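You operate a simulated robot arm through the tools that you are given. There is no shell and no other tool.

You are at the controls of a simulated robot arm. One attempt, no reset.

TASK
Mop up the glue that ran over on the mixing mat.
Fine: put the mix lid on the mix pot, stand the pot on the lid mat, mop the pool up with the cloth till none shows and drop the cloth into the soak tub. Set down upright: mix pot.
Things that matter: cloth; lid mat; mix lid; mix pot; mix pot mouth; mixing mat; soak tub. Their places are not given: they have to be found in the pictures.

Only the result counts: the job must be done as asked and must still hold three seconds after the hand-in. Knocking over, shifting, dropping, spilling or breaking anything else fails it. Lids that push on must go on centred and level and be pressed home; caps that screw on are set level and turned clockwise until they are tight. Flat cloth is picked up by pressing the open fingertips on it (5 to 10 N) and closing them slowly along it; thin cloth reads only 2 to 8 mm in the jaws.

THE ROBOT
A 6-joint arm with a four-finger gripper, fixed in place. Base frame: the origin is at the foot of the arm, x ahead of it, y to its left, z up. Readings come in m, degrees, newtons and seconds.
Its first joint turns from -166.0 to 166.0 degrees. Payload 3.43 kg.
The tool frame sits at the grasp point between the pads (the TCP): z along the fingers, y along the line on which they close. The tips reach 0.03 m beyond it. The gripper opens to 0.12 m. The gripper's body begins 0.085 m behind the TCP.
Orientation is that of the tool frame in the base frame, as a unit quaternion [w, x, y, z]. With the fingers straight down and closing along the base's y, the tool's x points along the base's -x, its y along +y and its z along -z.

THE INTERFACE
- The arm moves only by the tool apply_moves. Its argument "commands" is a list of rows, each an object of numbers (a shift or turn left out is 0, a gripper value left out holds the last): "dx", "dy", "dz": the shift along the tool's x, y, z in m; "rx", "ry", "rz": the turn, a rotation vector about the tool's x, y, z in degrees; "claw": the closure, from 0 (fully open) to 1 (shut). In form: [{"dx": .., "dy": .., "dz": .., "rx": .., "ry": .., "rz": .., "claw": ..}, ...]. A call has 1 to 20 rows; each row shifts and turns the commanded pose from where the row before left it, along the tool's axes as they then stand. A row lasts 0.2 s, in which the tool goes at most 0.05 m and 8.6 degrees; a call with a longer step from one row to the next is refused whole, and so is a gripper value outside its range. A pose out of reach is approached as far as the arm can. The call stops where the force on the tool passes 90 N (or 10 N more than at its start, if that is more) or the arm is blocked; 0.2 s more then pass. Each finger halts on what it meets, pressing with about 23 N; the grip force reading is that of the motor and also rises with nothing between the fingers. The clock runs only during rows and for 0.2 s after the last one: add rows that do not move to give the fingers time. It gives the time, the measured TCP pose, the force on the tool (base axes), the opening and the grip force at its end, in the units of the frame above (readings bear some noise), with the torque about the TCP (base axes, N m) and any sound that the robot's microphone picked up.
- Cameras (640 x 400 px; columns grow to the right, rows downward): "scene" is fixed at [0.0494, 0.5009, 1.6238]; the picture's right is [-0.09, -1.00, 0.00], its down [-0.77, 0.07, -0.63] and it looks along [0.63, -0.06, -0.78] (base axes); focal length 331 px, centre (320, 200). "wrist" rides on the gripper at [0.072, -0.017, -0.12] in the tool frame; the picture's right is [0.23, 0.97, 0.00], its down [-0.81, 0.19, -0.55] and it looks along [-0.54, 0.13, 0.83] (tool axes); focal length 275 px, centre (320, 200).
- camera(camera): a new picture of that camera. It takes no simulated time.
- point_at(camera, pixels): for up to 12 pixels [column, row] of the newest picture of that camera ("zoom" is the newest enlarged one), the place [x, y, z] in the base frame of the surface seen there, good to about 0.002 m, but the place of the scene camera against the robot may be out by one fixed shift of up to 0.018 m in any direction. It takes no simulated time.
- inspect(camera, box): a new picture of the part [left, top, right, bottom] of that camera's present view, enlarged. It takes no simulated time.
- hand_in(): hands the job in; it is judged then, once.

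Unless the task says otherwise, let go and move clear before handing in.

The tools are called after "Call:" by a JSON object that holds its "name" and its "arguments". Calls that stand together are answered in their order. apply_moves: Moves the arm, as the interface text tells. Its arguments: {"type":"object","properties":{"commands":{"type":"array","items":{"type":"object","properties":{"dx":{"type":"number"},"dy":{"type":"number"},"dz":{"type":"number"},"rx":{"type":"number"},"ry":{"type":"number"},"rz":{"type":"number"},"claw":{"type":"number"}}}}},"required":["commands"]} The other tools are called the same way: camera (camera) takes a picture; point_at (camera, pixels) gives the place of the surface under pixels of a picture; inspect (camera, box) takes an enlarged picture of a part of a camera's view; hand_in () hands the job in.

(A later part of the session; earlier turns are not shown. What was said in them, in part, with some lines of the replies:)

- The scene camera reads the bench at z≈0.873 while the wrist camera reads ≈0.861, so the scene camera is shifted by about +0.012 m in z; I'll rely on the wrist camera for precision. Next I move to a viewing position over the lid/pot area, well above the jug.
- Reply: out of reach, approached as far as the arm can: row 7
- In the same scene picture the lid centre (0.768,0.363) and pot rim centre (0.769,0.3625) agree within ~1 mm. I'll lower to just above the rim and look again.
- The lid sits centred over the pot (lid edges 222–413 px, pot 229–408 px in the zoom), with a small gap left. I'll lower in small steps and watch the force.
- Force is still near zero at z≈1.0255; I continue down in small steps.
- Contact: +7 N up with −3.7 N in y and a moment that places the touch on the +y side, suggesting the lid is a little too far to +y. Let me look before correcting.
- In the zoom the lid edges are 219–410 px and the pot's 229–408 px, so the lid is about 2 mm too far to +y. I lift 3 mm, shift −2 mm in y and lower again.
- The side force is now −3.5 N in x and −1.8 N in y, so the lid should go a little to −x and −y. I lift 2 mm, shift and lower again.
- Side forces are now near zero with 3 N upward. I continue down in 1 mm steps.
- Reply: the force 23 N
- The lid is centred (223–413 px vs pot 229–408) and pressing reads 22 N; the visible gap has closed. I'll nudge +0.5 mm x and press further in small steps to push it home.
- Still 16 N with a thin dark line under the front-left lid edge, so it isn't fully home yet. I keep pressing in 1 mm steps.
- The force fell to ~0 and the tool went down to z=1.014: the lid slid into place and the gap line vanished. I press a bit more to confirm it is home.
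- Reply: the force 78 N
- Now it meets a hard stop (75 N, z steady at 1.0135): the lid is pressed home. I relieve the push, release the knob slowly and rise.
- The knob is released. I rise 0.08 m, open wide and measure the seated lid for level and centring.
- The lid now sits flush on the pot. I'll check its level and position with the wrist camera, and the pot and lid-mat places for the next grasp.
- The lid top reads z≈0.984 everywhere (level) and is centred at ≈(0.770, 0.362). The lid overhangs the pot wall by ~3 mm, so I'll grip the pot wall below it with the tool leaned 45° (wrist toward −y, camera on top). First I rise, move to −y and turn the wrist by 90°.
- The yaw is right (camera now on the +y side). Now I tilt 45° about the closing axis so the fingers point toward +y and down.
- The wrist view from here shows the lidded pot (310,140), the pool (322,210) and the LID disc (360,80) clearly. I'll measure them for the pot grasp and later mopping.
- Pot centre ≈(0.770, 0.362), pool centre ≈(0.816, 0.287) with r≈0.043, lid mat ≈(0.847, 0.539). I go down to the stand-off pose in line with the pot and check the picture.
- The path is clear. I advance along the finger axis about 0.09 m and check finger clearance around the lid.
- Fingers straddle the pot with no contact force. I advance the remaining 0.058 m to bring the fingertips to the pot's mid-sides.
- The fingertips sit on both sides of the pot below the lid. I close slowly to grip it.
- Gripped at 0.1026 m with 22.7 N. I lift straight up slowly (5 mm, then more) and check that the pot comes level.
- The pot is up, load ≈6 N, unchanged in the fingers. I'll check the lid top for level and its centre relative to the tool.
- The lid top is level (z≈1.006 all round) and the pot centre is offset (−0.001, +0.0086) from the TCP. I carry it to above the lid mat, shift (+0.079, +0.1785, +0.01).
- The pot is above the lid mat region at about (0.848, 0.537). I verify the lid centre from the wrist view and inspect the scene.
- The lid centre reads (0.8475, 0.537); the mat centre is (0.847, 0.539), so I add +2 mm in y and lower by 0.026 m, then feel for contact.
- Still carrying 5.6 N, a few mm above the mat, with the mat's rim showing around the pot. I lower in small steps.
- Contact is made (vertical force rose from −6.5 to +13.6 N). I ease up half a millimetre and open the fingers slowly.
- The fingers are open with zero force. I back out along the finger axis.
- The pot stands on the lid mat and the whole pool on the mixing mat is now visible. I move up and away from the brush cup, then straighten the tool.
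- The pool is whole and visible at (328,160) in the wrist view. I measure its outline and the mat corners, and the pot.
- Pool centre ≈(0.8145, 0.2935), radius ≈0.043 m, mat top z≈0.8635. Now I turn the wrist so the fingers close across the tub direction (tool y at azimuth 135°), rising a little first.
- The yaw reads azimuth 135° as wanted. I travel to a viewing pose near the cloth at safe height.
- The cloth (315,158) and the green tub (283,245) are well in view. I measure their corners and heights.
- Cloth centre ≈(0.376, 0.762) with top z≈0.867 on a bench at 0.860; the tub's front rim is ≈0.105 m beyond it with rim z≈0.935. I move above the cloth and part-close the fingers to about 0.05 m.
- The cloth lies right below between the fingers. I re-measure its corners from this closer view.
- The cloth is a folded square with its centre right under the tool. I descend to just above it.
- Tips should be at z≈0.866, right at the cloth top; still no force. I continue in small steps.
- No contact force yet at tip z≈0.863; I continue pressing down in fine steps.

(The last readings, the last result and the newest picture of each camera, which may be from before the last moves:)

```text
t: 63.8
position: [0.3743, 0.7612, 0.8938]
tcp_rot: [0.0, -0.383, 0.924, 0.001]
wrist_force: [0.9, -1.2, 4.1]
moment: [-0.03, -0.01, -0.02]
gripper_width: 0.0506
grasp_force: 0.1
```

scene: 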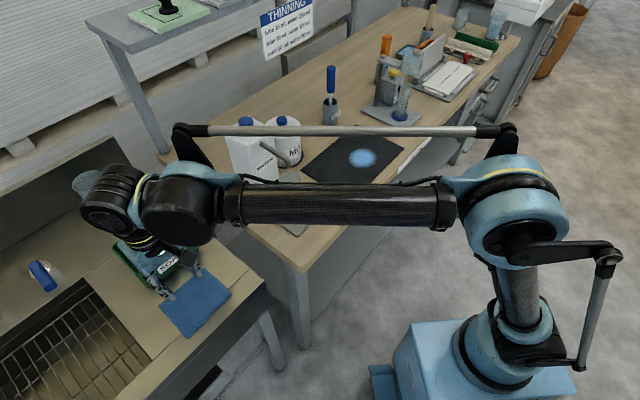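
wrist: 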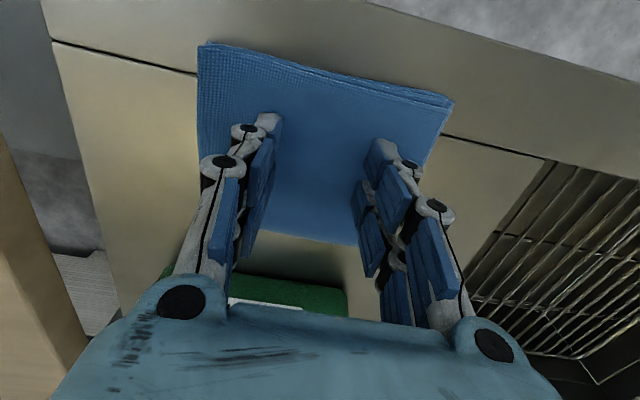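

Contact: 4.1 N. I add 0.3 mm to be within 5–10 N.

Call:
{"name": "apply_moves", "arguments": {"commands": [{"dz": 0.0003}, {}]}}

```text
t: 64.4
position: [0.3736, 0.7611, 0.8922]
tcp_rot: [-0.001, -0.383, 0.924, 0.001]
wrist_force: [0.7, -0.7, 2.4]
moment: [-0.03, 0.02, -0.02]
gripper_width: 0.0503
grasp_force: 0.0
```

Call:
{"name": "apply_moves", "arguments": {"commands": [{"dz": 0.0005}, {}]}}

```text
t: 65.0
position: [0.3737, 0.7622, 0.8912]
tcp_rot: [0.0, -0.383, 0.924, 0.001]
wrist_force: [2.2, -0.5, 7.7]
moment: [-0.07, -0.07, -0.04]
gripper_width: 0.0505
grasp_force: 0.3
```

Now 7.7 N. I close the fingers slowly along the cloth.

Call:
{"name": "apply_moves", "arguments": {"commands": [{"claw": 0.6}, {"claw": 0.62}, {"claw": 0.64}, {"claw": 0.66}, {"claw": 0.68}, {"claw": 0.7}, {"claw": 0.72}, {"claw": 0.74}]}}

Call:
{"name": "camera", "arguments": {"camera": "wrist"}}

```text
t: 66.8
position: [0.3732, 0.7604, 0.8925]
tcp_rot: [-0.001, -0.383, 0.924, 0.001]
wrist_force: [0.1, -0.6, 17.3]
moment: [-0.03, -0.02, 0.0]
gripper_width: 0.0304
grasp_force: 0.1
```

```text
taken
```

wrist: 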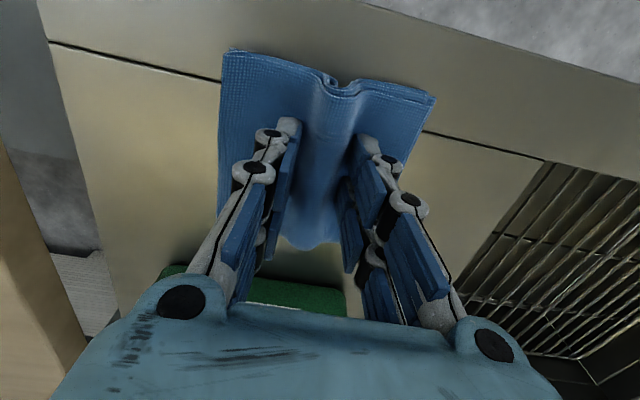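

The cloth is folding up between the fingers; the press has risen to 17 N, so I ease up 0.4 mm and continue closing.

Call:
{"name": "apply_moves", "arguments": {"commands": [{"dz": -0.0004}, {"claw": 0.76}, {"claw": 0.78}, {"claw": 0.8}, {"claw": 0.82}]}}

```text
t: 68.0
position: [0.3738, 0.7602, 0.8932]
tcp_rot: [0.0, -0.383, 0.924, 0.001]
wrist_force: [-0.7, 1.3, 5.1]
moment: [0.01, 0.02, 0.0]
gripper_width: 0.0211
grasp_force: 0.0
```

Call:
{"name": "apply_moves", "arguments": {"commands": [{"claw": 0.84}, {"claw": 0.86}, {"claw": 0.88}, {"claw": 0.9}, {"claw": 0.92}, {"claw": 0.94}, {"claw": 0.96}, {"claw": 0.98}, {"claw": 1.0}, {}, {}]}}

Call:
{"name": "camera", "arguments": {"camera": "wrist"}}

```text
t: 70.4
position: [0.3738, 0.7609, 0.8943]
tcp_rot: [0.0, -0.383, 0.924, 0.001]
wrist_force: [0.3, -0.2, 2.2]
moment: [-0.04, -0.03, 0.02]
gripper_width: 0.0077
grasp_force: 22.9
```

```text
taken
```

wrist: 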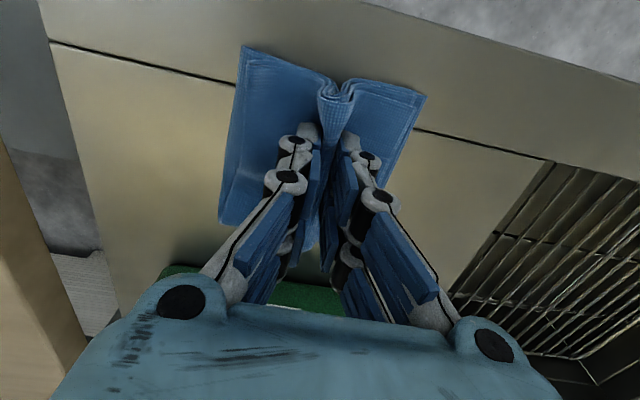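

The jaws read 7.7 mm with 22.9 N: cloth is pinched. I lift it slowly.

Call:
{"name": "apply_moves", "arguments": {"commands": [{"dz": -0.005}, {"dz": -0.01}, {"dz": -0.02}, {"dz": -0.03}, {"dz": -0.03}, {"dz": -0.03}, {}]}}

Call:
{"name": "camera", "arguments": {"camera": "wrist"}}

Call:
{"name": "inspect", "arguments": {"camera": "scene", "box": [90, 180, 290, 350]}}

```text
t: 72.0
position: [0.3753, 0.761, 1.017]
tcp_rot: [0.0, -0.382, 0.924, 0.0]
wrist_force: [1.3, 0.1, -0.4]
moment: [0.01, 0.01, -0.04]
gripper_width: 0.0076
grasp_force: 23.8
```

```text
taken
```

wrist: 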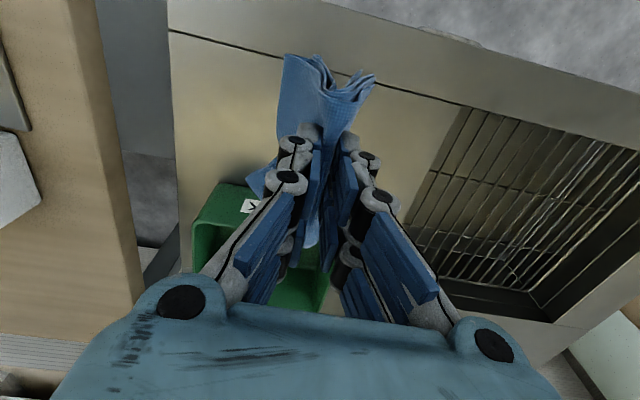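

```text
2.35 times, centred on (190, 265) of scene
```

zoom: 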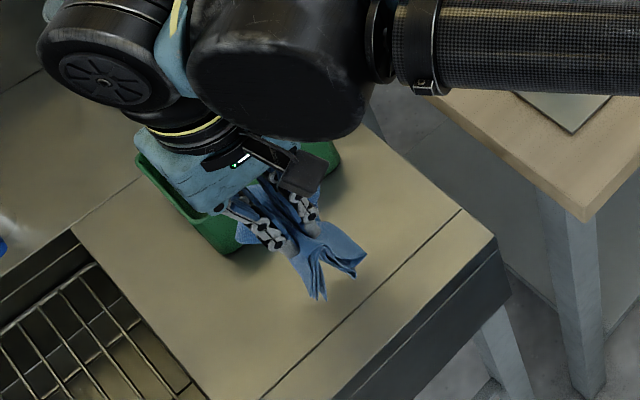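

The cloth is held and hangs below the tips. I raise it to z≈1.24 and carry it over to above the pool.

Call:
{"name": "apply_moves", "arguments": {"commands": [{"dz": -0.044}, {"dz": -0.044}, {"dz": -0.044}, {"dz": -0.044}, {"dz": -0.044}, {"dx": 0.0013, "dy": -0.0427}, {"dx": 0.0013, "dy": -0.0427}, {"dx": 0.0013, "dy": -0.0427}, {"dx": 0.0013, "dy": -0.0427}, {"dx": 0.0013, "dy": -0.0427}, {"dx": 0.0013, "dy": -0.0427}, {"dx": 0.0013, "dy": -0.0427}, {"dx": 0.0013, "dy": -0.0427}, {"dx": 0.0013, "dy": -0.0427}, {"dx": 0.0013, "dy": -0.0427}, {"dx": 0.0013, "dy": -0.0427}, {"dx": 0.0013, "dy": -0.0427}, {"dx": 0.0013, "dy": -0.0427}, {"dx": 0.0013, "dy": -0.0427}, {"dx": 0.0013, "dy": -0.0427}]}}

Call:
{"name": "camera", "arguments": {"camera": "wrist"}}

Call:
{"name": "camera", "arguments": {"camera": "scene"}}

```text
t: 76.2
position: [0.8148, 0.2914, 1.2385]
tcp_rot: [0.0, -0.383, 0.924, 0.001]
wrist_force: [-0.2, 0.6, -0.1]
moment: [-0.04, -0.08, 0.02]
gripper_width: 0.0073
grasp_force: 23.2
```

```text
taken
```

wrist: 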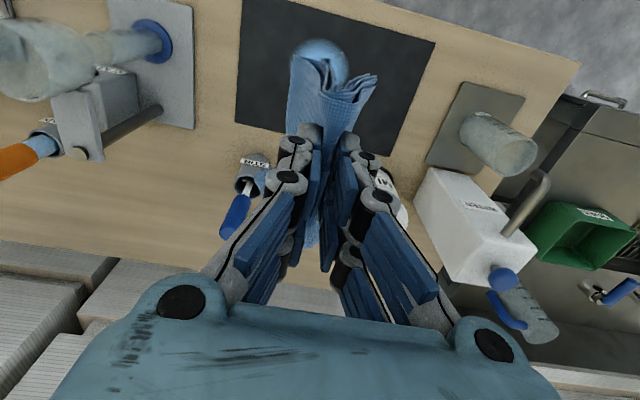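

```text
taken
```

scene: 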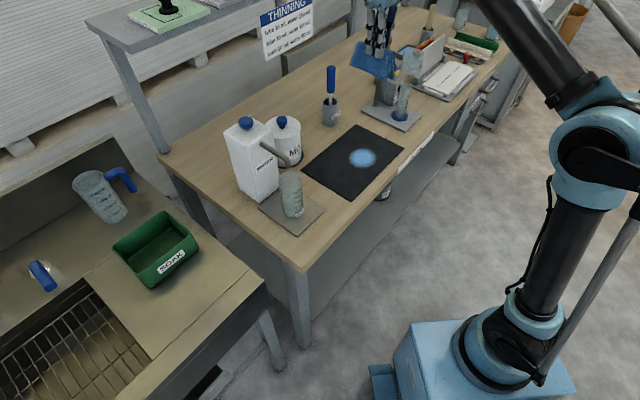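

The cloth hangs above the pool. I descend to z≈1.0 and look at how it hangs.

Call:
{"name": "apply_moves", "arguments": {"commands": [{"dz": 0.04}, {"dz": 0.04}, {"dz": 0.04}, {"dz": 0.04}, {"dz": 0.04}, {"dz": 0.035}, {}]}}

Call:
{"name": "inspect", "arguments": {"camera": "scene", "box": [280, 80, 440, 210]}}

Call:
{"name": "camera", "arguments": {"camera": "wrist"}}

```text
t: 77.8
position: [0.8109, 0.2945, 1.0015]
tcp_rot: [0.0, -0.383, 0.924, 0.001]
wrist_force: [0.3, 0.2, -0.4]
moment: [0.0, -0.01, -0.02]
gripper_width: 0.0072
grasp_force: 23.7
```

```text
3.08 times, centred on (360, 145) of scene
```

zoom: 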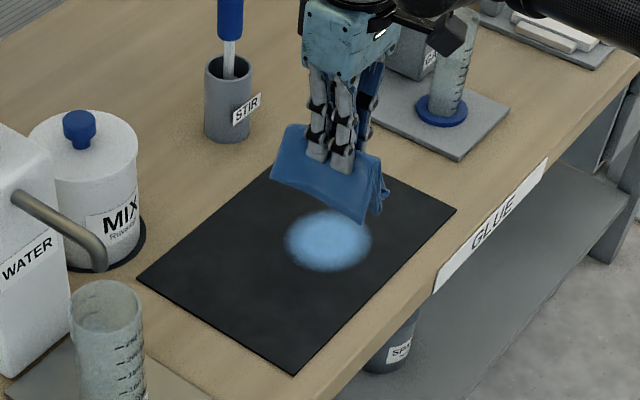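

```text
taken
```

wrist: 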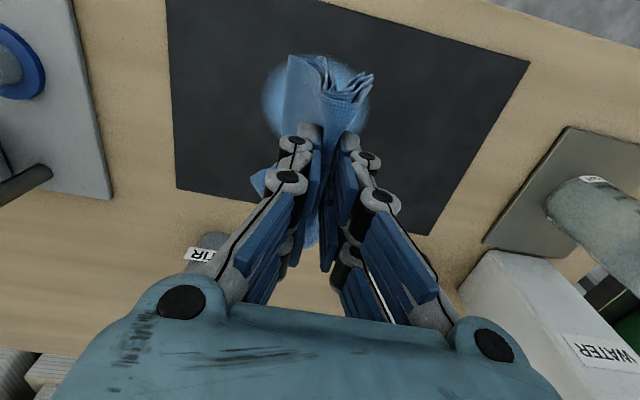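

The cloth hangs about 4–5 cm below the tips, spread along azimuth 45°. I lower it onto the pool and watch the force.

Call:
{"name": "apply_moves", "arguments": {"commands": [{"dx": -0.0018, "dy": -0.0032, "dz": 0.02}, {"dz": 0.02}, {"dz": 0.02}, {"dz": 0.02}, {}]}}

Call:
{"name": "inspect", "arguments": {"camera": "scene", "box": [280, 80, 440, 210]}}

Call:
{"name": "camera", "arguments": {"camera": "wrist"}}

```text
t: 79.0
position: [0.8167, 0.2941, 0.9186]
tcp_rot: [-0.001, -0.383, 0.924, 0.001]
wrist_force: [0.3, 0.0, 0.1]
moment: [-0.01, 0.01, -0.03]
gripper_width: 0.0073
grasp_force: 23.1
```

```text
3.08 times, centred on (360, 145) of scene
```

zoom: 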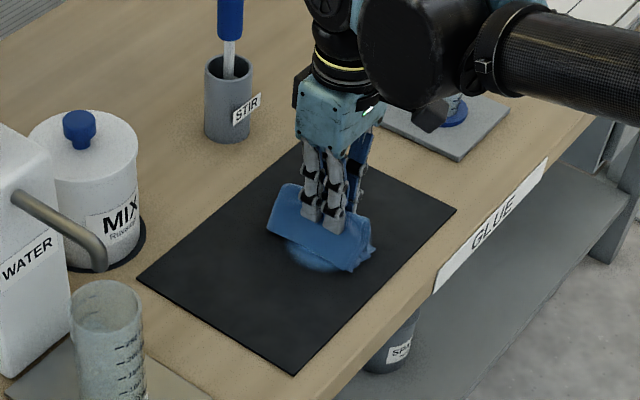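

```text
taken
```

wrist: 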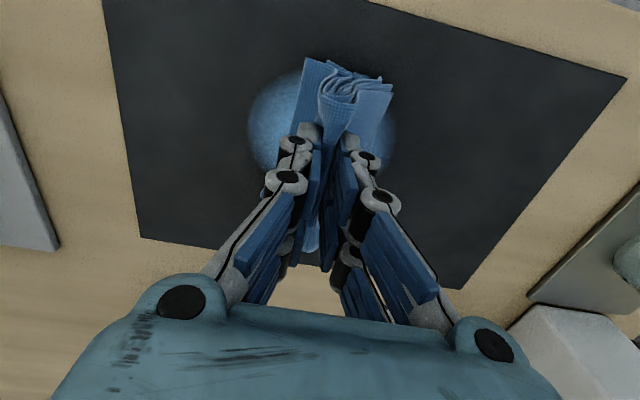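

The cloth touches the pool with no measurable force. I lower further in small steps.

Call:
{"name": "apply_moves", "arguments": {"commands": [{"dz": 0.005}, {"dz": 0.004}, {"dz": 0.003}, {}]}}

Call:
{"name": "inspect", "arguments": {"camera": "scene", "box": [280, 80, 440, 210]}}

```text
t: 80.0
position: [0.8169, 0.2945, 0.9078]
tcp_rot: [-0.001, -0.382, 0.924, 0.002]
wrist_force: [-0.8, -0.1, 1.8]
moment: [-0.01, 0.02, 0.0]
gripper_width: 0.0072
grasp_force: 22.8
```

```text
3.08 times, centred on (360, 145) of scene
```

zoom: 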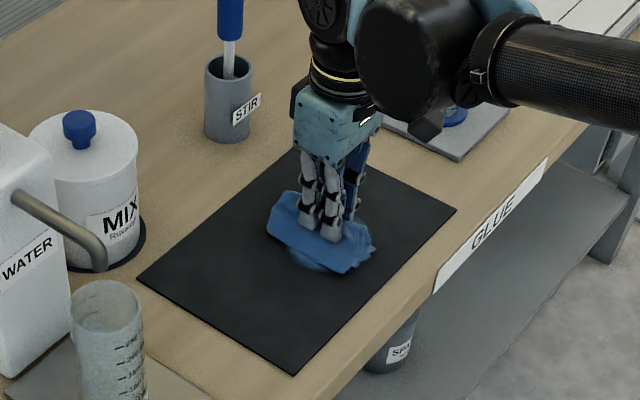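

The cloth now lies over the pool with ~2 N. I press 2 mm more and start wiping strokes across it.

Call:
{"name": "apply_moves", "arguments": {"commands": [{"dz": 0.002}, {"dy": 0.01}, {"dy": 0.01}, {"dy": 0.01}, {"dy": 0.01}, {"dy": -0.01}, {"dy": -0.01}, {"dy": -0.01}, {"dy": -0.01}, {}]}}

Call:
{"name": "inspect", "arguments": {"camera": "scene", "box": [280, 80, 440, 210]}}

Call:
{"name": "camera", "arguments": {"camera": "wrist"}}

```text
t: 82.2
position: [0.8162, 0.2943, 0.9063]
tcp_rot: [0.0, -0.383, 0.924, 0.001]
wrist_force: [-0.9, 1.4, 1.0]
moment: [0.0, 0.05, 0.0]
gripper_width: 0.0075
grasp_force: 22.8
```

```text
3.08 times, centred on (360, 145) of scene
```

zoom: 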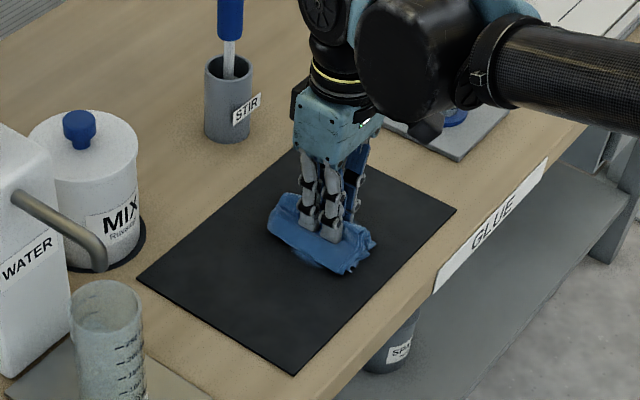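

```text
taken
```

wrist: 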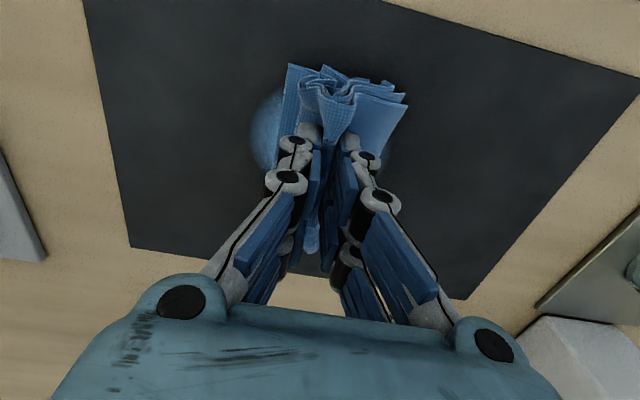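

The right part of the pool is wiped away; the left part (265,130) in the wrist view remains. I stroke to the −y tool side and back.

Call:
{"name": "apply_moves", "arguments": {"commands": [{"dy": -0.01}, {"dy": -0.01}, {"dy": -0.01}, {"dy": -0.01}, {"dy": -0.01}, {"dy": 0.01}, {"dy": 0.01}, {"dy": 0.01}, {"dy": 0.01}, {"dy": 0.01}, {}]}}

Call:
{"name": "inspect", "arguments": {"camera": "scene", "box": [280, 80, 440, 210]}}

Call:
{"name": "camera", "arguments": {"camera": "wrist"}}

```text
t: 84.6
position: [0.8174, 0.2934, 0.905]
tcp_rot: [0.0, -0.384, 0.923, 0.001]
wrist_force: [1.0, -0.3, 2.3]
moment: [0.02, 0.03, -0.02]
gripper_width: 0.0074
grasp_force: 23.2
```

```text
3.08 times, centred on (360, 145) of scene
```

zoom: 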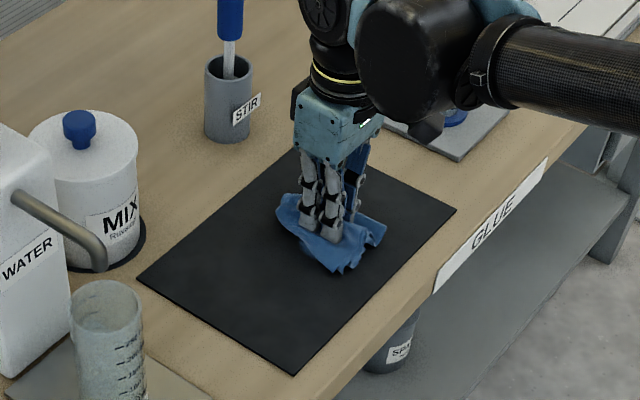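

```text
taken
```

wrist: 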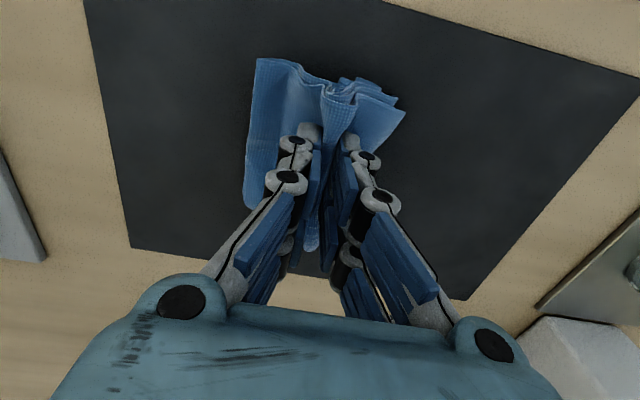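

No pool shows outside the cloth now. I lift the cloth clear and check the whole mat.

Call:
{"name": "apply_moves", "arguments": {"commands": [{"dz": -0.02}, {"dz": -0.03}, {"dz": -0.04}, {"dz": -0.04}, {}]}}

Call:
{"name": "inspect", "arguments": {"camera": "scene", "box": [280, 80, 440, 210]}}

Call:
{"name": "camera", "arguments": {"camera": "wrist"}}

```text
t: 85.8
position: [0.8177, 0.2919, 1.0373]
tcp_rot: [0.0, -0.383, 0.924, 0.002]
wrist_force: [-0.9, 0.7, -0.5]
moment: [-0.01, 0.02, -0.02]
gripper_width: 0.0073
grasp_force: 22.5
```

```text
3.08 times, centred on (360, 145) of scene
```

zoom: 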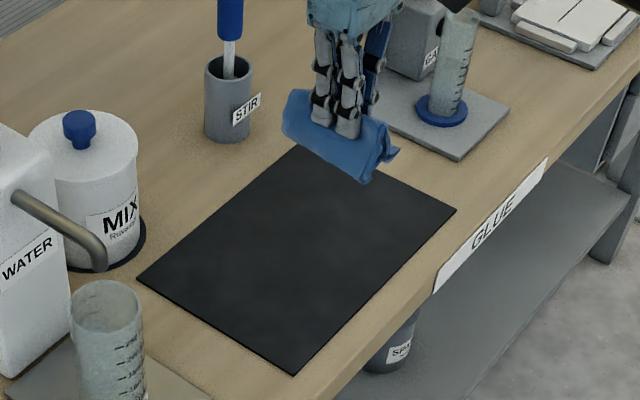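

```text
taken
```

wrist: 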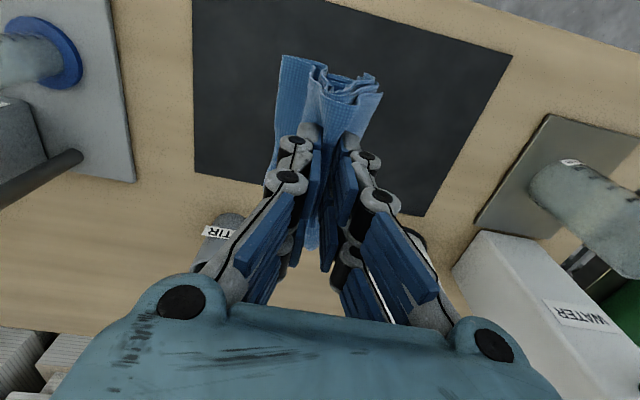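

The mat looks clean in the scene. I enlarge the former pool area to look for residue.

Call:
{"name": "inspect", "arguments": {"camera": "scene", "box": [325, 130, 405, 180]}}

Call:
{"name": "inspect", "arguments": {"camera": "wrist", "box": [190, 0, 430, 190]}}

```text
8.00 times, centred on (365, 155) of scene
```

zoom: 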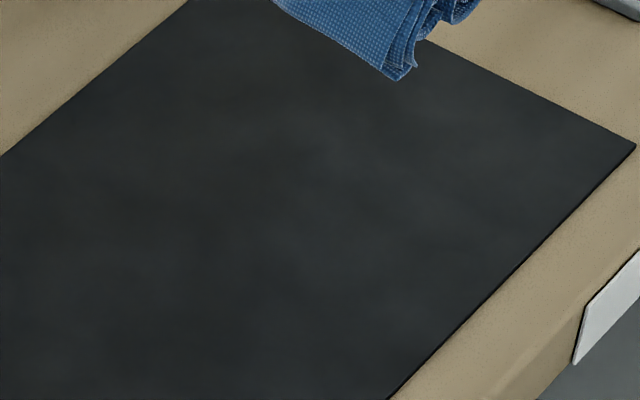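

```text
2.11 times, centred on (310, 95) of wrist
```

zoom: 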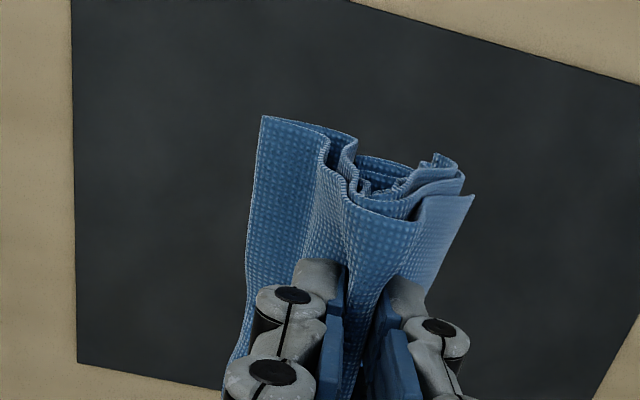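

The mat shows no residue. For safety I make one more light two-pass wipe over the whole former pool area before leaving.

Call:
{"name": "apply_moves", "arguments": {"commands": [{"dx": 0.02, "dy": -0.035}, {"dz": 0.04}, {"dz": 0.04}, {"dz": 0.03}, {"dz": 0.016}, {"dz": 0.005}, {"dy": 0.014}, {"dy": 0.014}, {"dy": 0.014}, {"dy": 0.014}, {"dy": 0.014}, {"dx": -0.02}, {"dx": -0.02}, {"dy": -0.014}, {"dy": -0.014}, {"dy": -0.014}, {"dy": -0.014}, {"dy": -0.014}, {}]}}

Call:
{"name": "inspect", "arguments": {"camera": "scene", "box": [280, 80, 440, 210]}}

```text
t: 89.8
position: [0.8577, 0.2843, 0.9075]
tcp_rot: [-0.001, -0.384, 0.924, 0.001]
wrist_force: [0.0, 1.1, -0.2]
moment: [0.03, -0.01, 0.0]
gripper_width: 0.0073
grasp_force: 22.5
```

```text
3.08 times, centred on (360, 145) of scene
```

zoom: 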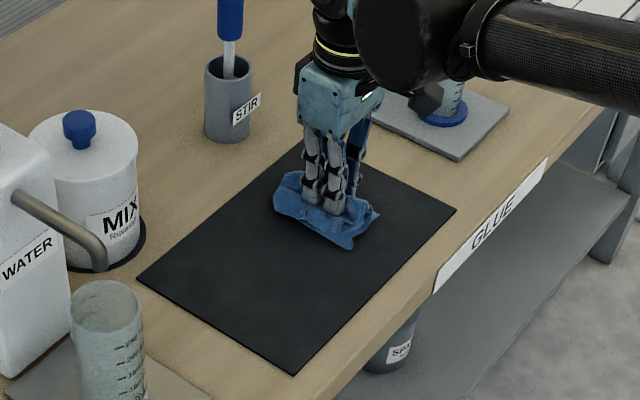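

I lift the cloth away to travel height and, with the arm clear of the tub, check the mat and measure the tub from the scene camera.

Call:
{"name": "apply_moves", "arguments": {"commands": [{"dz": -0.02}, {"dz": -0.045}, {"dz": -0.045}, {"dz": -0.045}, {"dz": -0.045}, {"dz": -0.045}, {"dz": -0.045}, {"dz": -0.04}, {}]}}

Call:
{"name": "camera", "arguments": {"camera": "wrist"}}

Call:
{"name": "inspect", "arguments": {"camera": "scene", "box": [310, 110, 420, 210]}}

Call:
{"name": "inspect", "arguments": {"camera": "scene", "box": [100, 200, 210, 300]}}

```text
t: 91.8
position: [0.8531, 0.2823, 1.236]
tcp_rot: [0.001, -0.382, 0.924, 0.001]
wrist_force: [0.2, -0.1, -0.5]
moment: [-0.02, 0.07, 0.0]
gripper_width: 0.0074
grasp_force: 23.2
```

```text
taken
```

wrist: 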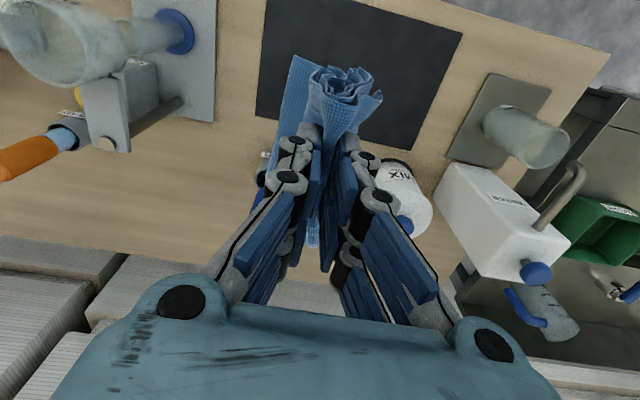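

```text
4.00 times, centred on (365, 160) of scene
```

zoom: 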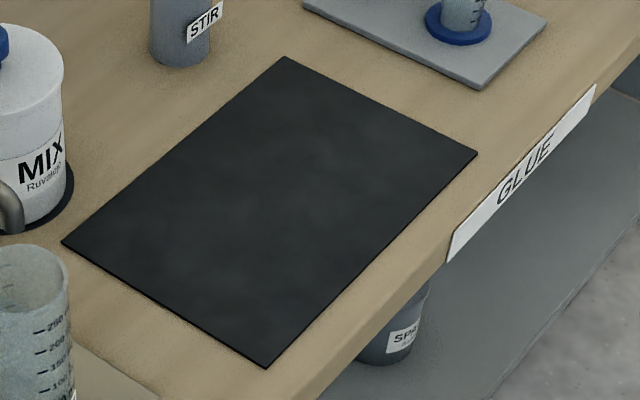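

```text
4.00 times, centred on (155, 250) of scene
```

zoom: 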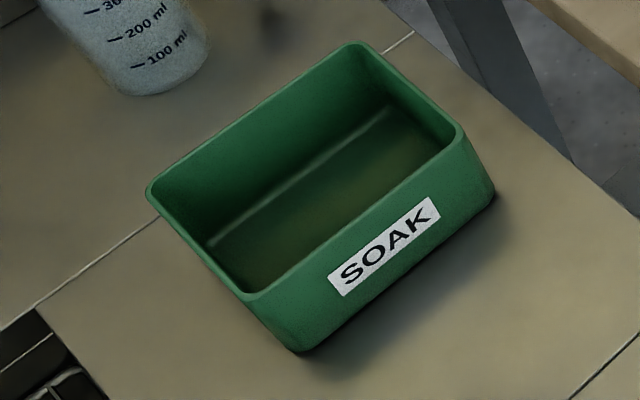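

The mat is clean. In the tub zoom the rim corners are (148,192), (352,45), (463,133), (250,297); I measure them and the tub floor.

Call:
{"name": "point_at", "arguments": {"camera": "zoom", "pixels": [[151, 190], [352, 45], [461, 135], [250, 296], [330, 200], [250, 260], [420, 150], [200, 245], [405, 90], [250, 115], [355, 220], [300, 230]]}}

```text
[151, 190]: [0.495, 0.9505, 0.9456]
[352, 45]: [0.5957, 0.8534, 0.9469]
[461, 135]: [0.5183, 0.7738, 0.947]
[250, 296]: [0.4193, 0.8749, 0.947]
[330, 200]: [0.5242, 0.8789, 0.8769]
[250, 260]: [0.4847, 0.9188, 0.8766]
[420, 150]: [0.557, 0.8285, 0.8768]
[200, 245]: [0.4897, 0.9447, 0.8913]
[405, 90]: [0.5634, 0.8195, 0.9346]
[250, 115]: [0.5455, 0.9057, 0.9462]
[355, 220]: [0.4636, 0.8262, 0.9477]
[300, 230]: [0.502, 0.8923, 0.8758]
```

Tub rim corners give a centre ≈(0.507, 0.863), rim z≈0.9355, interior longer (0.14 m) along azimuth 135°. I carry the cloth there around the jug, at height, to (0.48, 0.82).

Call:
{"name": "apply_moves", "arguments": {"commands": [{"dx": 0.00668, "dy": 0.0409}, {"dx": 0.00668, "dy": 0.0409}, {"dx": 0.00668, "dy": 0.0409}, {"dx": 0.00668, "dy": 0.0409}, {"dx": 0.00668, "dy": 0.0409}, {"dx": 0.00668, "dy": 0.0409}, {"dx": 0.00668, "dy": 0.0409}, {"dx": 0.00668, "dy": 0.0409}, {"dx": 0.00668, "dy": 0.0409}, {"dx": -0.0221, "dy": 0.0345}, {"dx": -0.0221, "dy": 0.0345}, {"dx": -0.0221, "dy": 0.0345}, {"dx": -0.0221, "dy": 0.0345}, {"dx": -0.0221, "dy": 0.0345}, {"dx": -0.0221, "dy": 0.0345}, {"dx": -0.0221, "dy": 0.0345}, {"dx": -0.0221, "dy": 0.0345}, {}]}}

Call:
{"name": "camera", "arguments": {"camera": "wrist"}}

Call:
{"name": "camera", "arguments": {"camera": "scene"}}

```text
t: 95.6
position: [0.483, 0.7609, 1.2064]
tcp_rot: [-0.001, -0.383, 0.924, 0.001]
wrist_force: [0.8, 0.2, 0.1]
moment: [0.03, 0.03, 0.02]
gripper_width: 0.0075
grasp_force: 23.0
out of reach, approached as far as the arm can: row 15, 16, 17
```

```text
taken
```

wrist: 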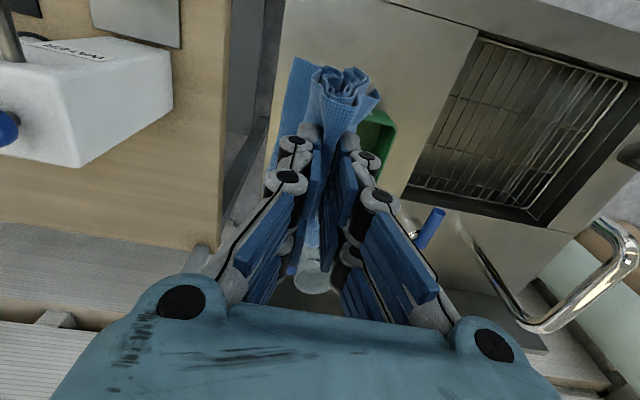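

```text
taken
```

scene: 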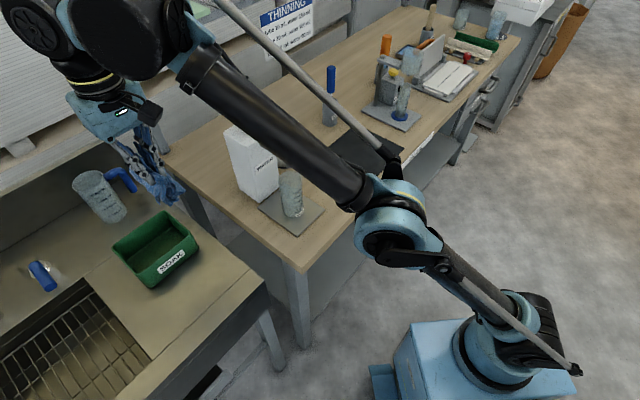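

The arm ran out of reach at (0.483, 0.761, 1.206), radius ≈0.90, though lower down it should reach farther. I'll check the arm's own geometry in the scene picture to understand the limit.

Call:
{"name": "point_at", "arguments": {"camera": "scene", "pixels": [[440, 350], [410, 340], [480, 325], [520, 300], [540, 370], [400, 222], [370, 200], [280, 120], [190, 70], [130, 30], [40, 15], [100, 85]]}}

```text
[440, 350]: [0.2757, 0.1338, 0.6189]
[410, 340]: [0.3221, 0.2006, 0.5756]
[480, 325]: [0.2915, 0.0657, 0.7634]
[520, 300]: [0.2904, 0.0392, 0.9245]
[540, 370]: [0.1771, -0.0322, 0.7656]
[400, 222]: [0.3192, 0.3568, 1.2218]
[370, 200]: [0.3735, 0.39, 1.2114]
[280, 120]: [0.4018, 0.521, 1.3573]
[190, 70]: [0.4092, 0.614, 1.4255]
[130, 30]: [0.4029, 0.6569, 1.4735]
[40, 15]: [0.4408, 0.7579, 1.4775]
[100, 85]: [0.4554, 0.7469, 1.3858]
```

The elbow is fully stretched because the tool is high; lower down the reach grows. I descend to z≈1.09 here, then turn the wrist 90° so the cloth's wide side lies along the tub's long side.

Call:
{"name": "apply_moves", "arguments": {"commands": [{"dz": 0.03}, {"dz": 0.03}, {"dz": 0.03}, {"dz": 0.025}, {}, {"rz": 8.2}, {"rz": 8.2}, {"rz": 8.2}, {"rz": 8.2}, {"rz": 8.2}, {"rz": 8.2}, {"rz": 8.2}, {"rz": 8.2}, {"rz": 8.2}, {"rz": 8.2}, {"rz": 8.0}, {}]}}

Call:
{"name": "camera", "arguments": {"camera": "wrist"}}

Call:
{"name": "camera", "arguments": {"camera": "scene"}}

```text
t: 99.2
position: [0.4816, 0.7654, 1.093]
tcp_rot: [-0.001, 0.383, 0.924, 0.0]
wrist_force: [-0.5, 0.8, 0.2]
moment: [-0.02, 0.0, -0.02]
gripper_width: 0.0067
grasp_force: 23.2
```

```text
taken
```

wrist: 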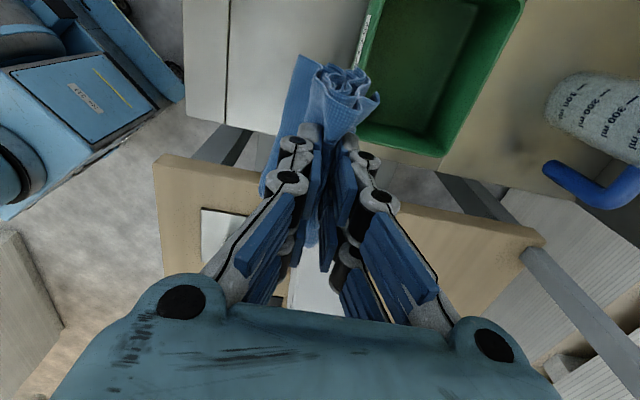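

```text
taken
```

scene: 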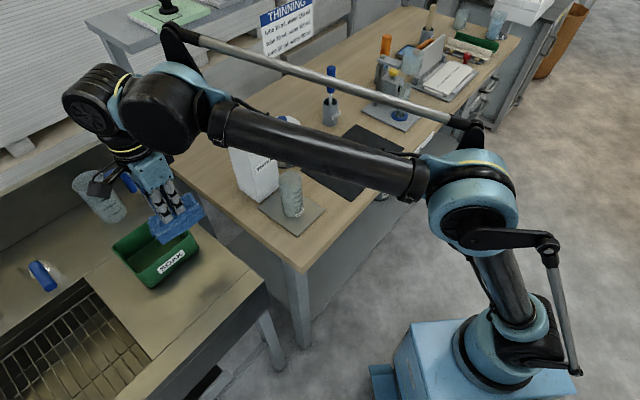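

The yaw is now right and the tub lies beside the cloth at (430,70) in the wrist view. I move over to the tub centre.

Call:
{"name": "apply_moves", "arguments": {"commands": [{"dx": 0.0128, "dy": 0.0217}, {"dx": 0.0128, "dy": 0.0217}, {"dx": 0.0128, "dy": 0.0217}, {"dx": 0.0126, "dy": 0.0217}, {}, {}]}}

Call:
{"name": "camera", "arguments": {"camera": "wrist"}}

Call:
{"name": "inspect", "arguments": {"camera": "scene", "box": [60, 130, 240, 300]}}

```text
t: 100.6
position: [0.5034, 0.853, 1.0857]
tcp_rot: [0.0, 0.382, 0.924, 0.0]
wrist_force: [0.1, -1.1, 0.1]
moment: [0.0, 0.0, 0.01]
gripper_width: 0.0064
grasp_force: 23.0
out of reach, approached as far as the arm can: row 4
```

```text
taken
```

wrist: 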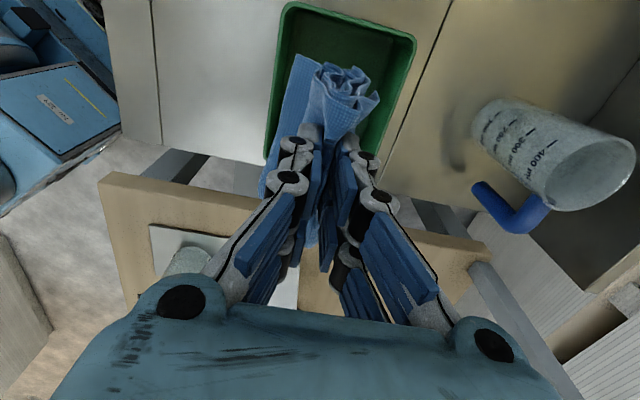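

```text
2.35 times, centred on (150, 215) of scene
```

zoom: 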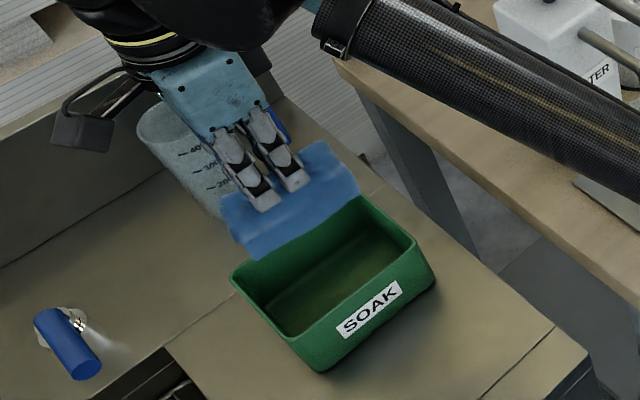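

Position (0.503, 0.853) is within 1 cm of the tub centre. I descend 5 cm and add the remaining shift, then look.

Call:
{"name": "apply_moves", "arguments": {"commands": [{"dz": 0.025}, {"dz": 0.025}, {"dx": 0.0035, "dy": 0.008}, {}]}}

Call:
{"name": "camera", "arguments": {"camera": "wrist"}}

Call:
{"name": "inspect", "arguments": {"camera": "scene", "box": [60, 130, 240, 300]}}

```text
t: 101.6
position: [0.5094, 0.8612, 1.037]
tcp_rot: [0.0, 0.383, 0.924, 0.001]
wrist_force: [1.8, -0.2, -0.2]
moment: [0.02, -0.01, 0.01]
gripper_width: 0.0066
grasp_force: 22.8
```

```text
taken
```

wrist: 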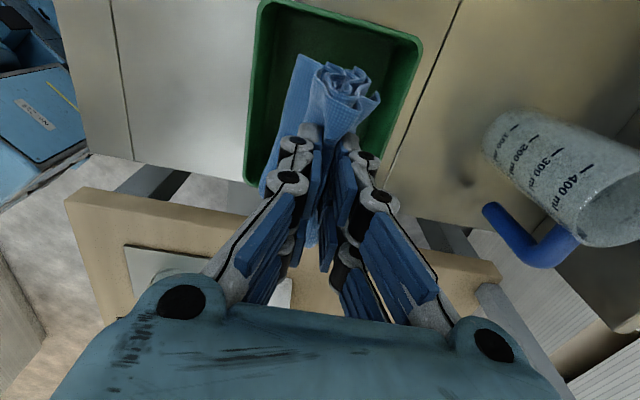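

```text
2.35 times, centred on (150, 215) of scene
```

zoom: 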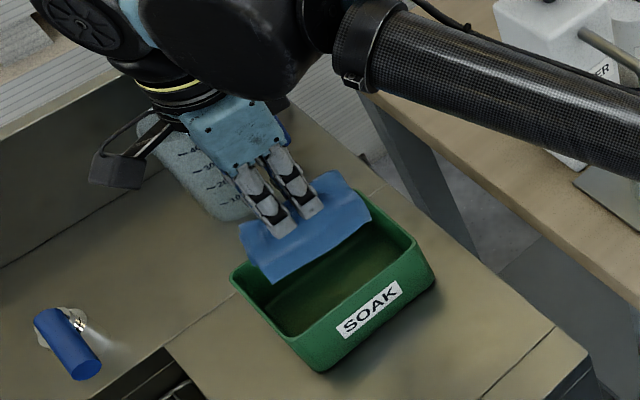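

The cloth is over the tub centre. Before lowering I check how near the clear measuring jug is to the gripper.

Call:
{"name": "point_at", "arguments": {"camera": "wrist", "pixels": [[500, 130], [560, 150], [600, 200], [490, 150], [520, 230], [495, 210], [270, 8], [420, 45], [250, 180], [385, 175], [400, 60], [330, 40]]}}

Call:
{"name": "point_at", "arguments": {"camera": "scene", "pixels": [[105, 180], [100, 190], [120, 205], [128, 222], [110, 175], [95, 215], [135, 208], [160, 215], [97, 200], [125, 185], [172, 205], [190, 190]]}}

```text
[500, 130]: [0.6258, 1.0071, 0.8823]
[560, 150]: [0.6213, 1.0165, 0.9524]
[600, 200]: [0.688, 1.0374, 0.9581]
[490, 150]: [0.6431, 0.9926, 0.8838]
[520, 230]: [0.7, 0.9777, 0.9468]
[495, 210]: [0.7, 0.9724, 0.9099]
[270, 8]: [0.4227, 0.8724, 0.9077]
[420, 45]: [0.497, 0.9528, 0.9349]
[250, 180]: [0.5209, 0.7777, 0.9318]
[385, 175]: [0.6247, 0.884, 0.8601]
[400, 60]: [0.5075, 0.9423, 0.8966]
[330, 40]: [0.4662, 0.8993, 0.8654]
```

```text
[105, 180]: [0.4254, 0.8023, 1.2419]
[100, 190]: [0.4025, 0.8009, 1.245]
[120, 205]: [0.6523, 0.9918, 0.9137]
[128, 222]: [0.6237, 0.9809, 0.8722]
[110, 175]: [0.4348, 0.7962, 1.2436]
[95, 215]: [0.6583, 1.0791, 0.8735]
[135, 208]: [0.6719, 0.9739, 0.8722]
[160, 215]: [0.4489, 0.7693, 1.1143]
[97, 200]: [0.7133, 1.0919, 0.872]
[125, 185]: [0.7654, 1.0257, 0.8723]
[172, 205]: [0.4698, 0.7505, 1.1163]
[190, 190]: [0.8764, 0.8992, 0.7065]
```

The measuring jug is ~0.2 m away. I lower the cloth into the tub.

Call:
{"name": "apply_moves", "arguments": {"commands": [{"dz": 0.02}, {"dz": 0.02}, {"dz": 0.02}, {"dz": 0.02}, {}]}}

Call:
{"name": "camera", "arguments": {"camera": "wrist"}}

Call:
{"name": "inspect", "arguments": {"camera": "scene", "box": [60, 130, 240, 300]}}

```text
t: 102.8
position: [0.5085, 0.8611, 0.9554]
tcp_rot: [-0.001, 0.383, 0.924, 0.0]
wrist_force: [-0.4, 0.4, 0.8]
moment: [-0.01, 0.03, 0.0]
gripper_width: 0.0068
grasp_force: 22.6
```

```text
taken
```

wrist: 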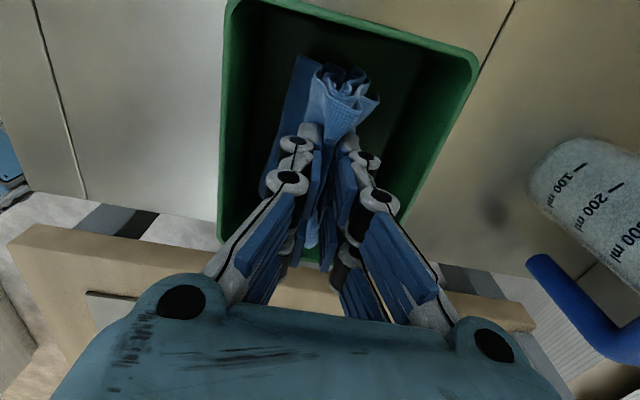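

```text
2.35 times, centred on (150, 215) of scene
```

zoom: 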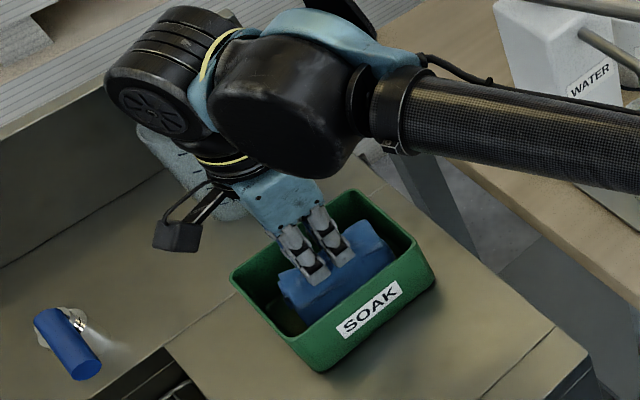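

The cloth is inside the tub below the rim. I lower 1 cm more and open the fingers slowly.

Call:
{"name": "apply_moves", "arguments": {"commands": [{"dz": 0.008}, {}, {"claw": 0.9}, {"claw": 0.8}, {"claw": 0.72}, {"claw": 0.66}, {}, {}]}}

Call:
{"name": "camera", "arguments": {"camera": "wrist"}}

Call:
{"name": "inspect", "arguments": {"camera": "scene", "box": [60, 130, 240, 300]}}

```text
t: 104.6
position: [0.5088, 0.86, 0.9494]
tcp_rot: [-0.001, 0.382, 0.924, 0.001]
wrist_force: [-0.2, 0.0, -1.1]
moment: [0.01, -0.03, 0.01]
gripper_width: 0.0409
grasp_force: 0.1
```

```text
taken
```

wrist: 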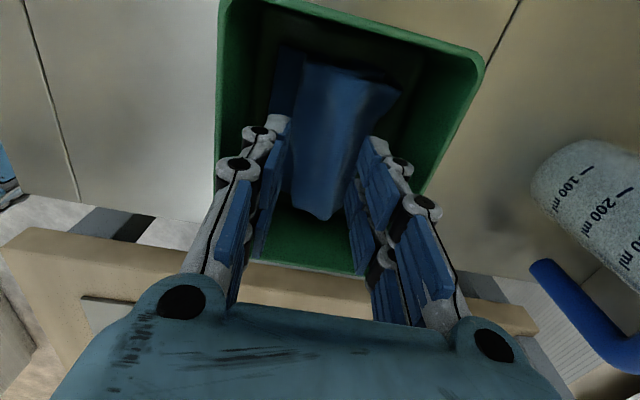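

```text
2.35 times, centred on (150, 215) of scene
```

zoom: 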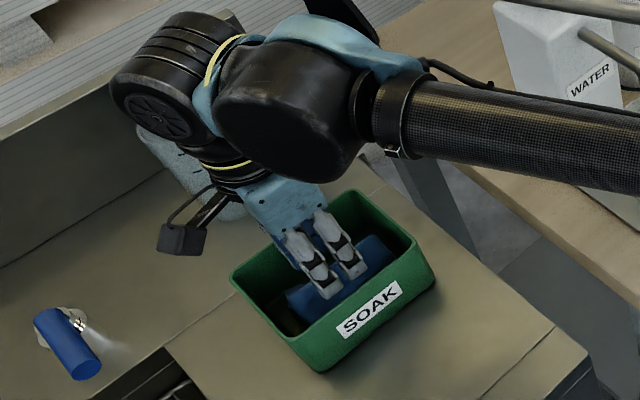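

The cloth has dropped into the tub. I rise slowly and check that it stays there.

Call:
{"name": "apply_moves", "arguments": {"commands": [{"dz": -0.01}, {"dz": -0.02}, {"dz": -0.03}, {"dz": -0.025}, {}]}}

Call:
{"name": "camera", "arguments": {"camera": "wrist"}}

Call:
{"name": "inspect", "arguments": {"camera": "scene", "box": [60, 130, 240, 300]}}

```text
t: 105.8
position: [0.5075, 0.862, 1.0319]
tcp_rot: [-0.001, 0.383, 0.924, 0.0]
wrist_force: [1.1, 0.7, -0.5]
moment: [0.0, 0.01, 0.01]
gripper_width: 0.041
grasp_force: 0.1
```

```text
taken
```

wrist: 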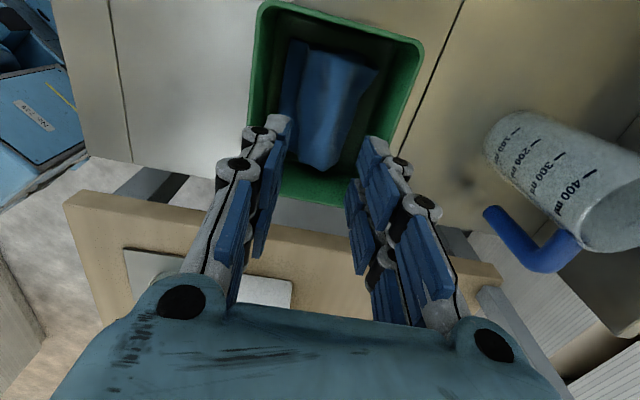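

```text
2.35 times, centred on (150, 215) of scene
```

zoom: 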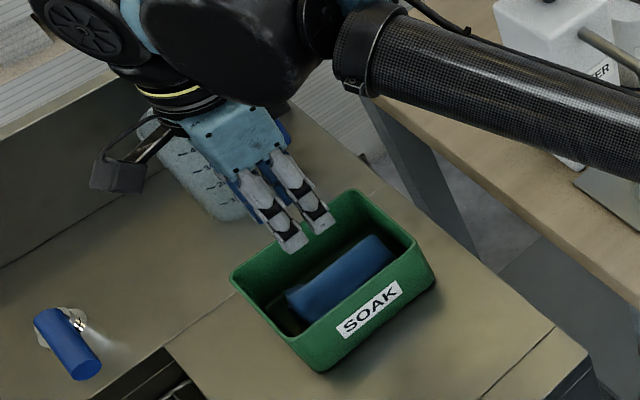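

The cloth lies fully inside the tub. I back the arm away up and toward the base, then check the whole scene.

Call:
{"name": "apply_moves", "arguments": {"commands": [{"dz": -0.02}, {"dx": -0.0148, "dy": -0.031, "dz": -0.022}, {"dx": -0.0148, "dy": -0.031, "dz": -0.022}, {"dx": -0.0148, "dy": -0.031, "dz": -0.022}, {"dx": -0.0148, "dy": -0.031, "dz": -0.022}, {"dx": -0.0148, "dy": -0.031, "dz": -0.022}, {"dx": -0.03, "dy": -0.03}, {"dx": -0.03, "dy": -0.03}, {"dx": -0.03, "dy": -0.03}, {}]}}

Call:
{"name": "camera", "arguments": {"camera": "scene"}}

Call:
{"name": "camera", "arguments": {"camera": "wrist"}}

```text
t: 108.0
position: [0.4513, 0.574, 1.164]
tcp_rot: [-0.001, 0.383, 0.924, 0.0]
wrist_force: [0.6, -0.8, 0.2]
moment: [-0.02, 0.01, 0.03]
gripper_width: 0.0406
grasp_force: 0.1
```

```text
taken
```

scene: 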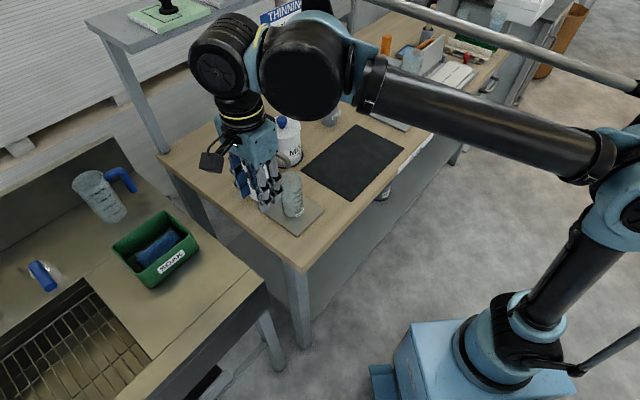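

```text
taken
```

wrist: 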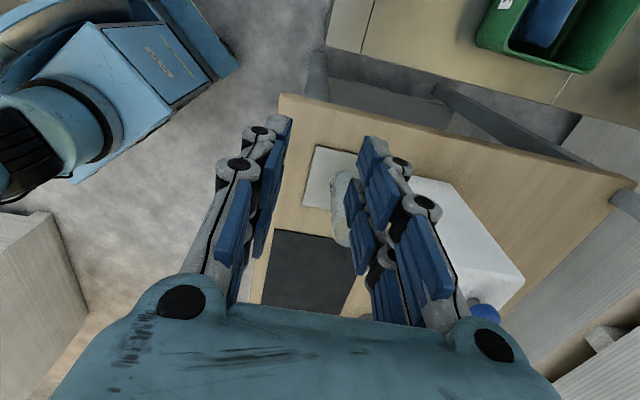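

The arm still blocks the pot in the scene picture. I move farther off to the right at height for a final check.

Call:
{"name": "apply_moves", "arguments": {"commands": [{"dx": -0.0327, "dy": -0.0239, "dz": -0.0075}, {"dx": -0.0327, "dy": -0.0239, "dz": -0.0075}, {"dx": -0.0327, "dy": -0.0239, "dz": -0.0075}, {"dx": -0.0327, "dy": -0.0239, "dz": -0.0075}, {"dx": -0.0327, "dy": -0.0239, "dz": -0.0075}, {"dx": -0.0327, "dy": -0.0239, "dz": -0.0075}, {"dx": -0.0327, "dy": -0.0239, "dz": -0.0075}, {"dx": -0.0327, "dy": -0.0239, "dz": -0.0075}, {"dx": -0.025, "dy": -0.025}, {"dx": -0.025, "dy": -0.025}, {}]}}

Call:
{"name": "camera", "arguments": {"camera": "scene"}}

Call:
{"name": "inspect", "arguments": {"camera": "scene", "box": [220, 100, 420, 225]}}

Call:
{"name": "inspect", "arguments": {"camera": "scene", "box": [240, 105, 320, 180]}}

```text
t: 110.4
position: [0.4977, 0.1808, 1.2223]
tcp_rot: [-0.001, 0.383, 0.924, 0.0]
wrist_force: [0.1, -0.9, -0.3]
moment: [-0.01, -0.03, 0.0]
gripper_width: 0.0407
grasp_force: 0.1
```

```text
taken
```

scene: 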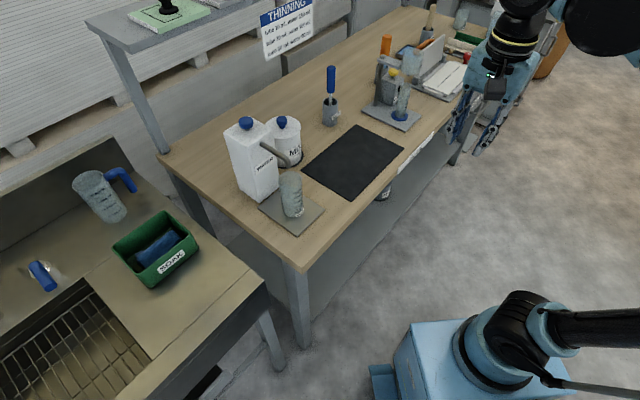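

```text
3.20 times, centred on (320, 162) of scene
```

zoom: 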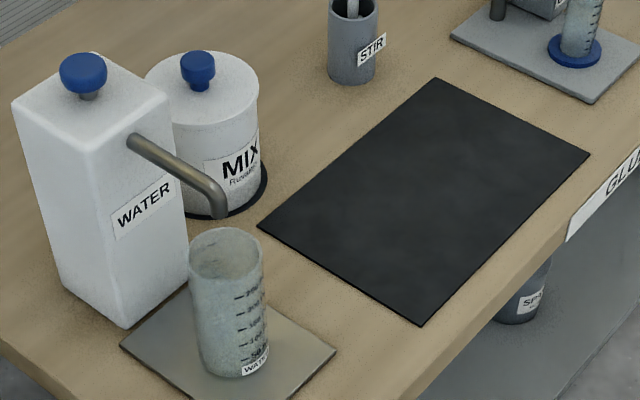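

```text
5.33 times, centred on (280, 142) of scene
```

zoom: 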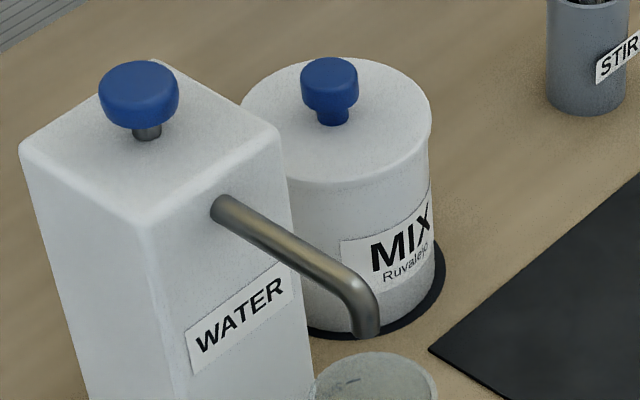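

The mat is clean, the lidded pot stands on its disc with rim showing on the front and right, the cloth is in the tub, and everything else is in place. I'll make one last numeric check of the pot on the mat.

Call:
{"name": "point_at", "arguments": {"camera": "zoom", "pixels": [[246, 105], [428, 130], [345, 182], [395, 168], [330, 60], [441, 265], [435, 290], [405, 318], [325, 331], [428, 265], [380, 85], [290, 90]]}}

```text
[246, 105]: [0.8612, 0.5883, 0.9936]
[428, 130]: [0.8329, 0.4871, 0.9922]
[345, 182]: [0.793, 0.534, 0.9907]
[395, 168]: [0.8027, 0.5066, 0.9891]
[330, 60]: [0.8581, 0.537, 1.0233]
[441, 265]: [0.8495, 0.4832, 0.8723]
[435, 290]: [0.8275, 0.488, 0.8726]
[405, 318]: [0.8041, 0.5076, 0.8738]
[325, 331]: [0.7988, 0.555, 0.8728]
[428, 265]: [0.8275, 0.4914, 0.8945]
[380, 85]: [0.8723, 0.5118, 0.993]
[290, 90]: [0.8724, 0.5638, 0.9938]
```

The lid top is level (scene z≈0.993, i.e. ≈0.982 true) and the pot centre ≈(0.846, 0.539) matches the lid mat's centre (0.847, 0.539). All parts are done and the arm is clear, so I hand in.

Call:
{"name": "hand_in", "arguments": {}}

```text
The job is handed in.
```

The glue is mopped up. No glue shows on the mixing mat in the last pictures, and I've handed the job in; the interface gave no verdict beyond confirming that.

- **Lid:** the mix lid is centred on the mix pot and pressed home. It came to a hard stop at 75 N, and its top measured level to about 1 mm.
- **Pot:** the mix pot stands upright on the lid mat, within about 2 mm of the mat's centre.
- **Pool:** I wiped the area twice with the cloth, lifted it away and checked close up.
- **Cloth:** it lies fully inside the soak tub, below the rim.

The gripper is empty and clear of the work. In the last pictures the other things on the benches look undisturbed.
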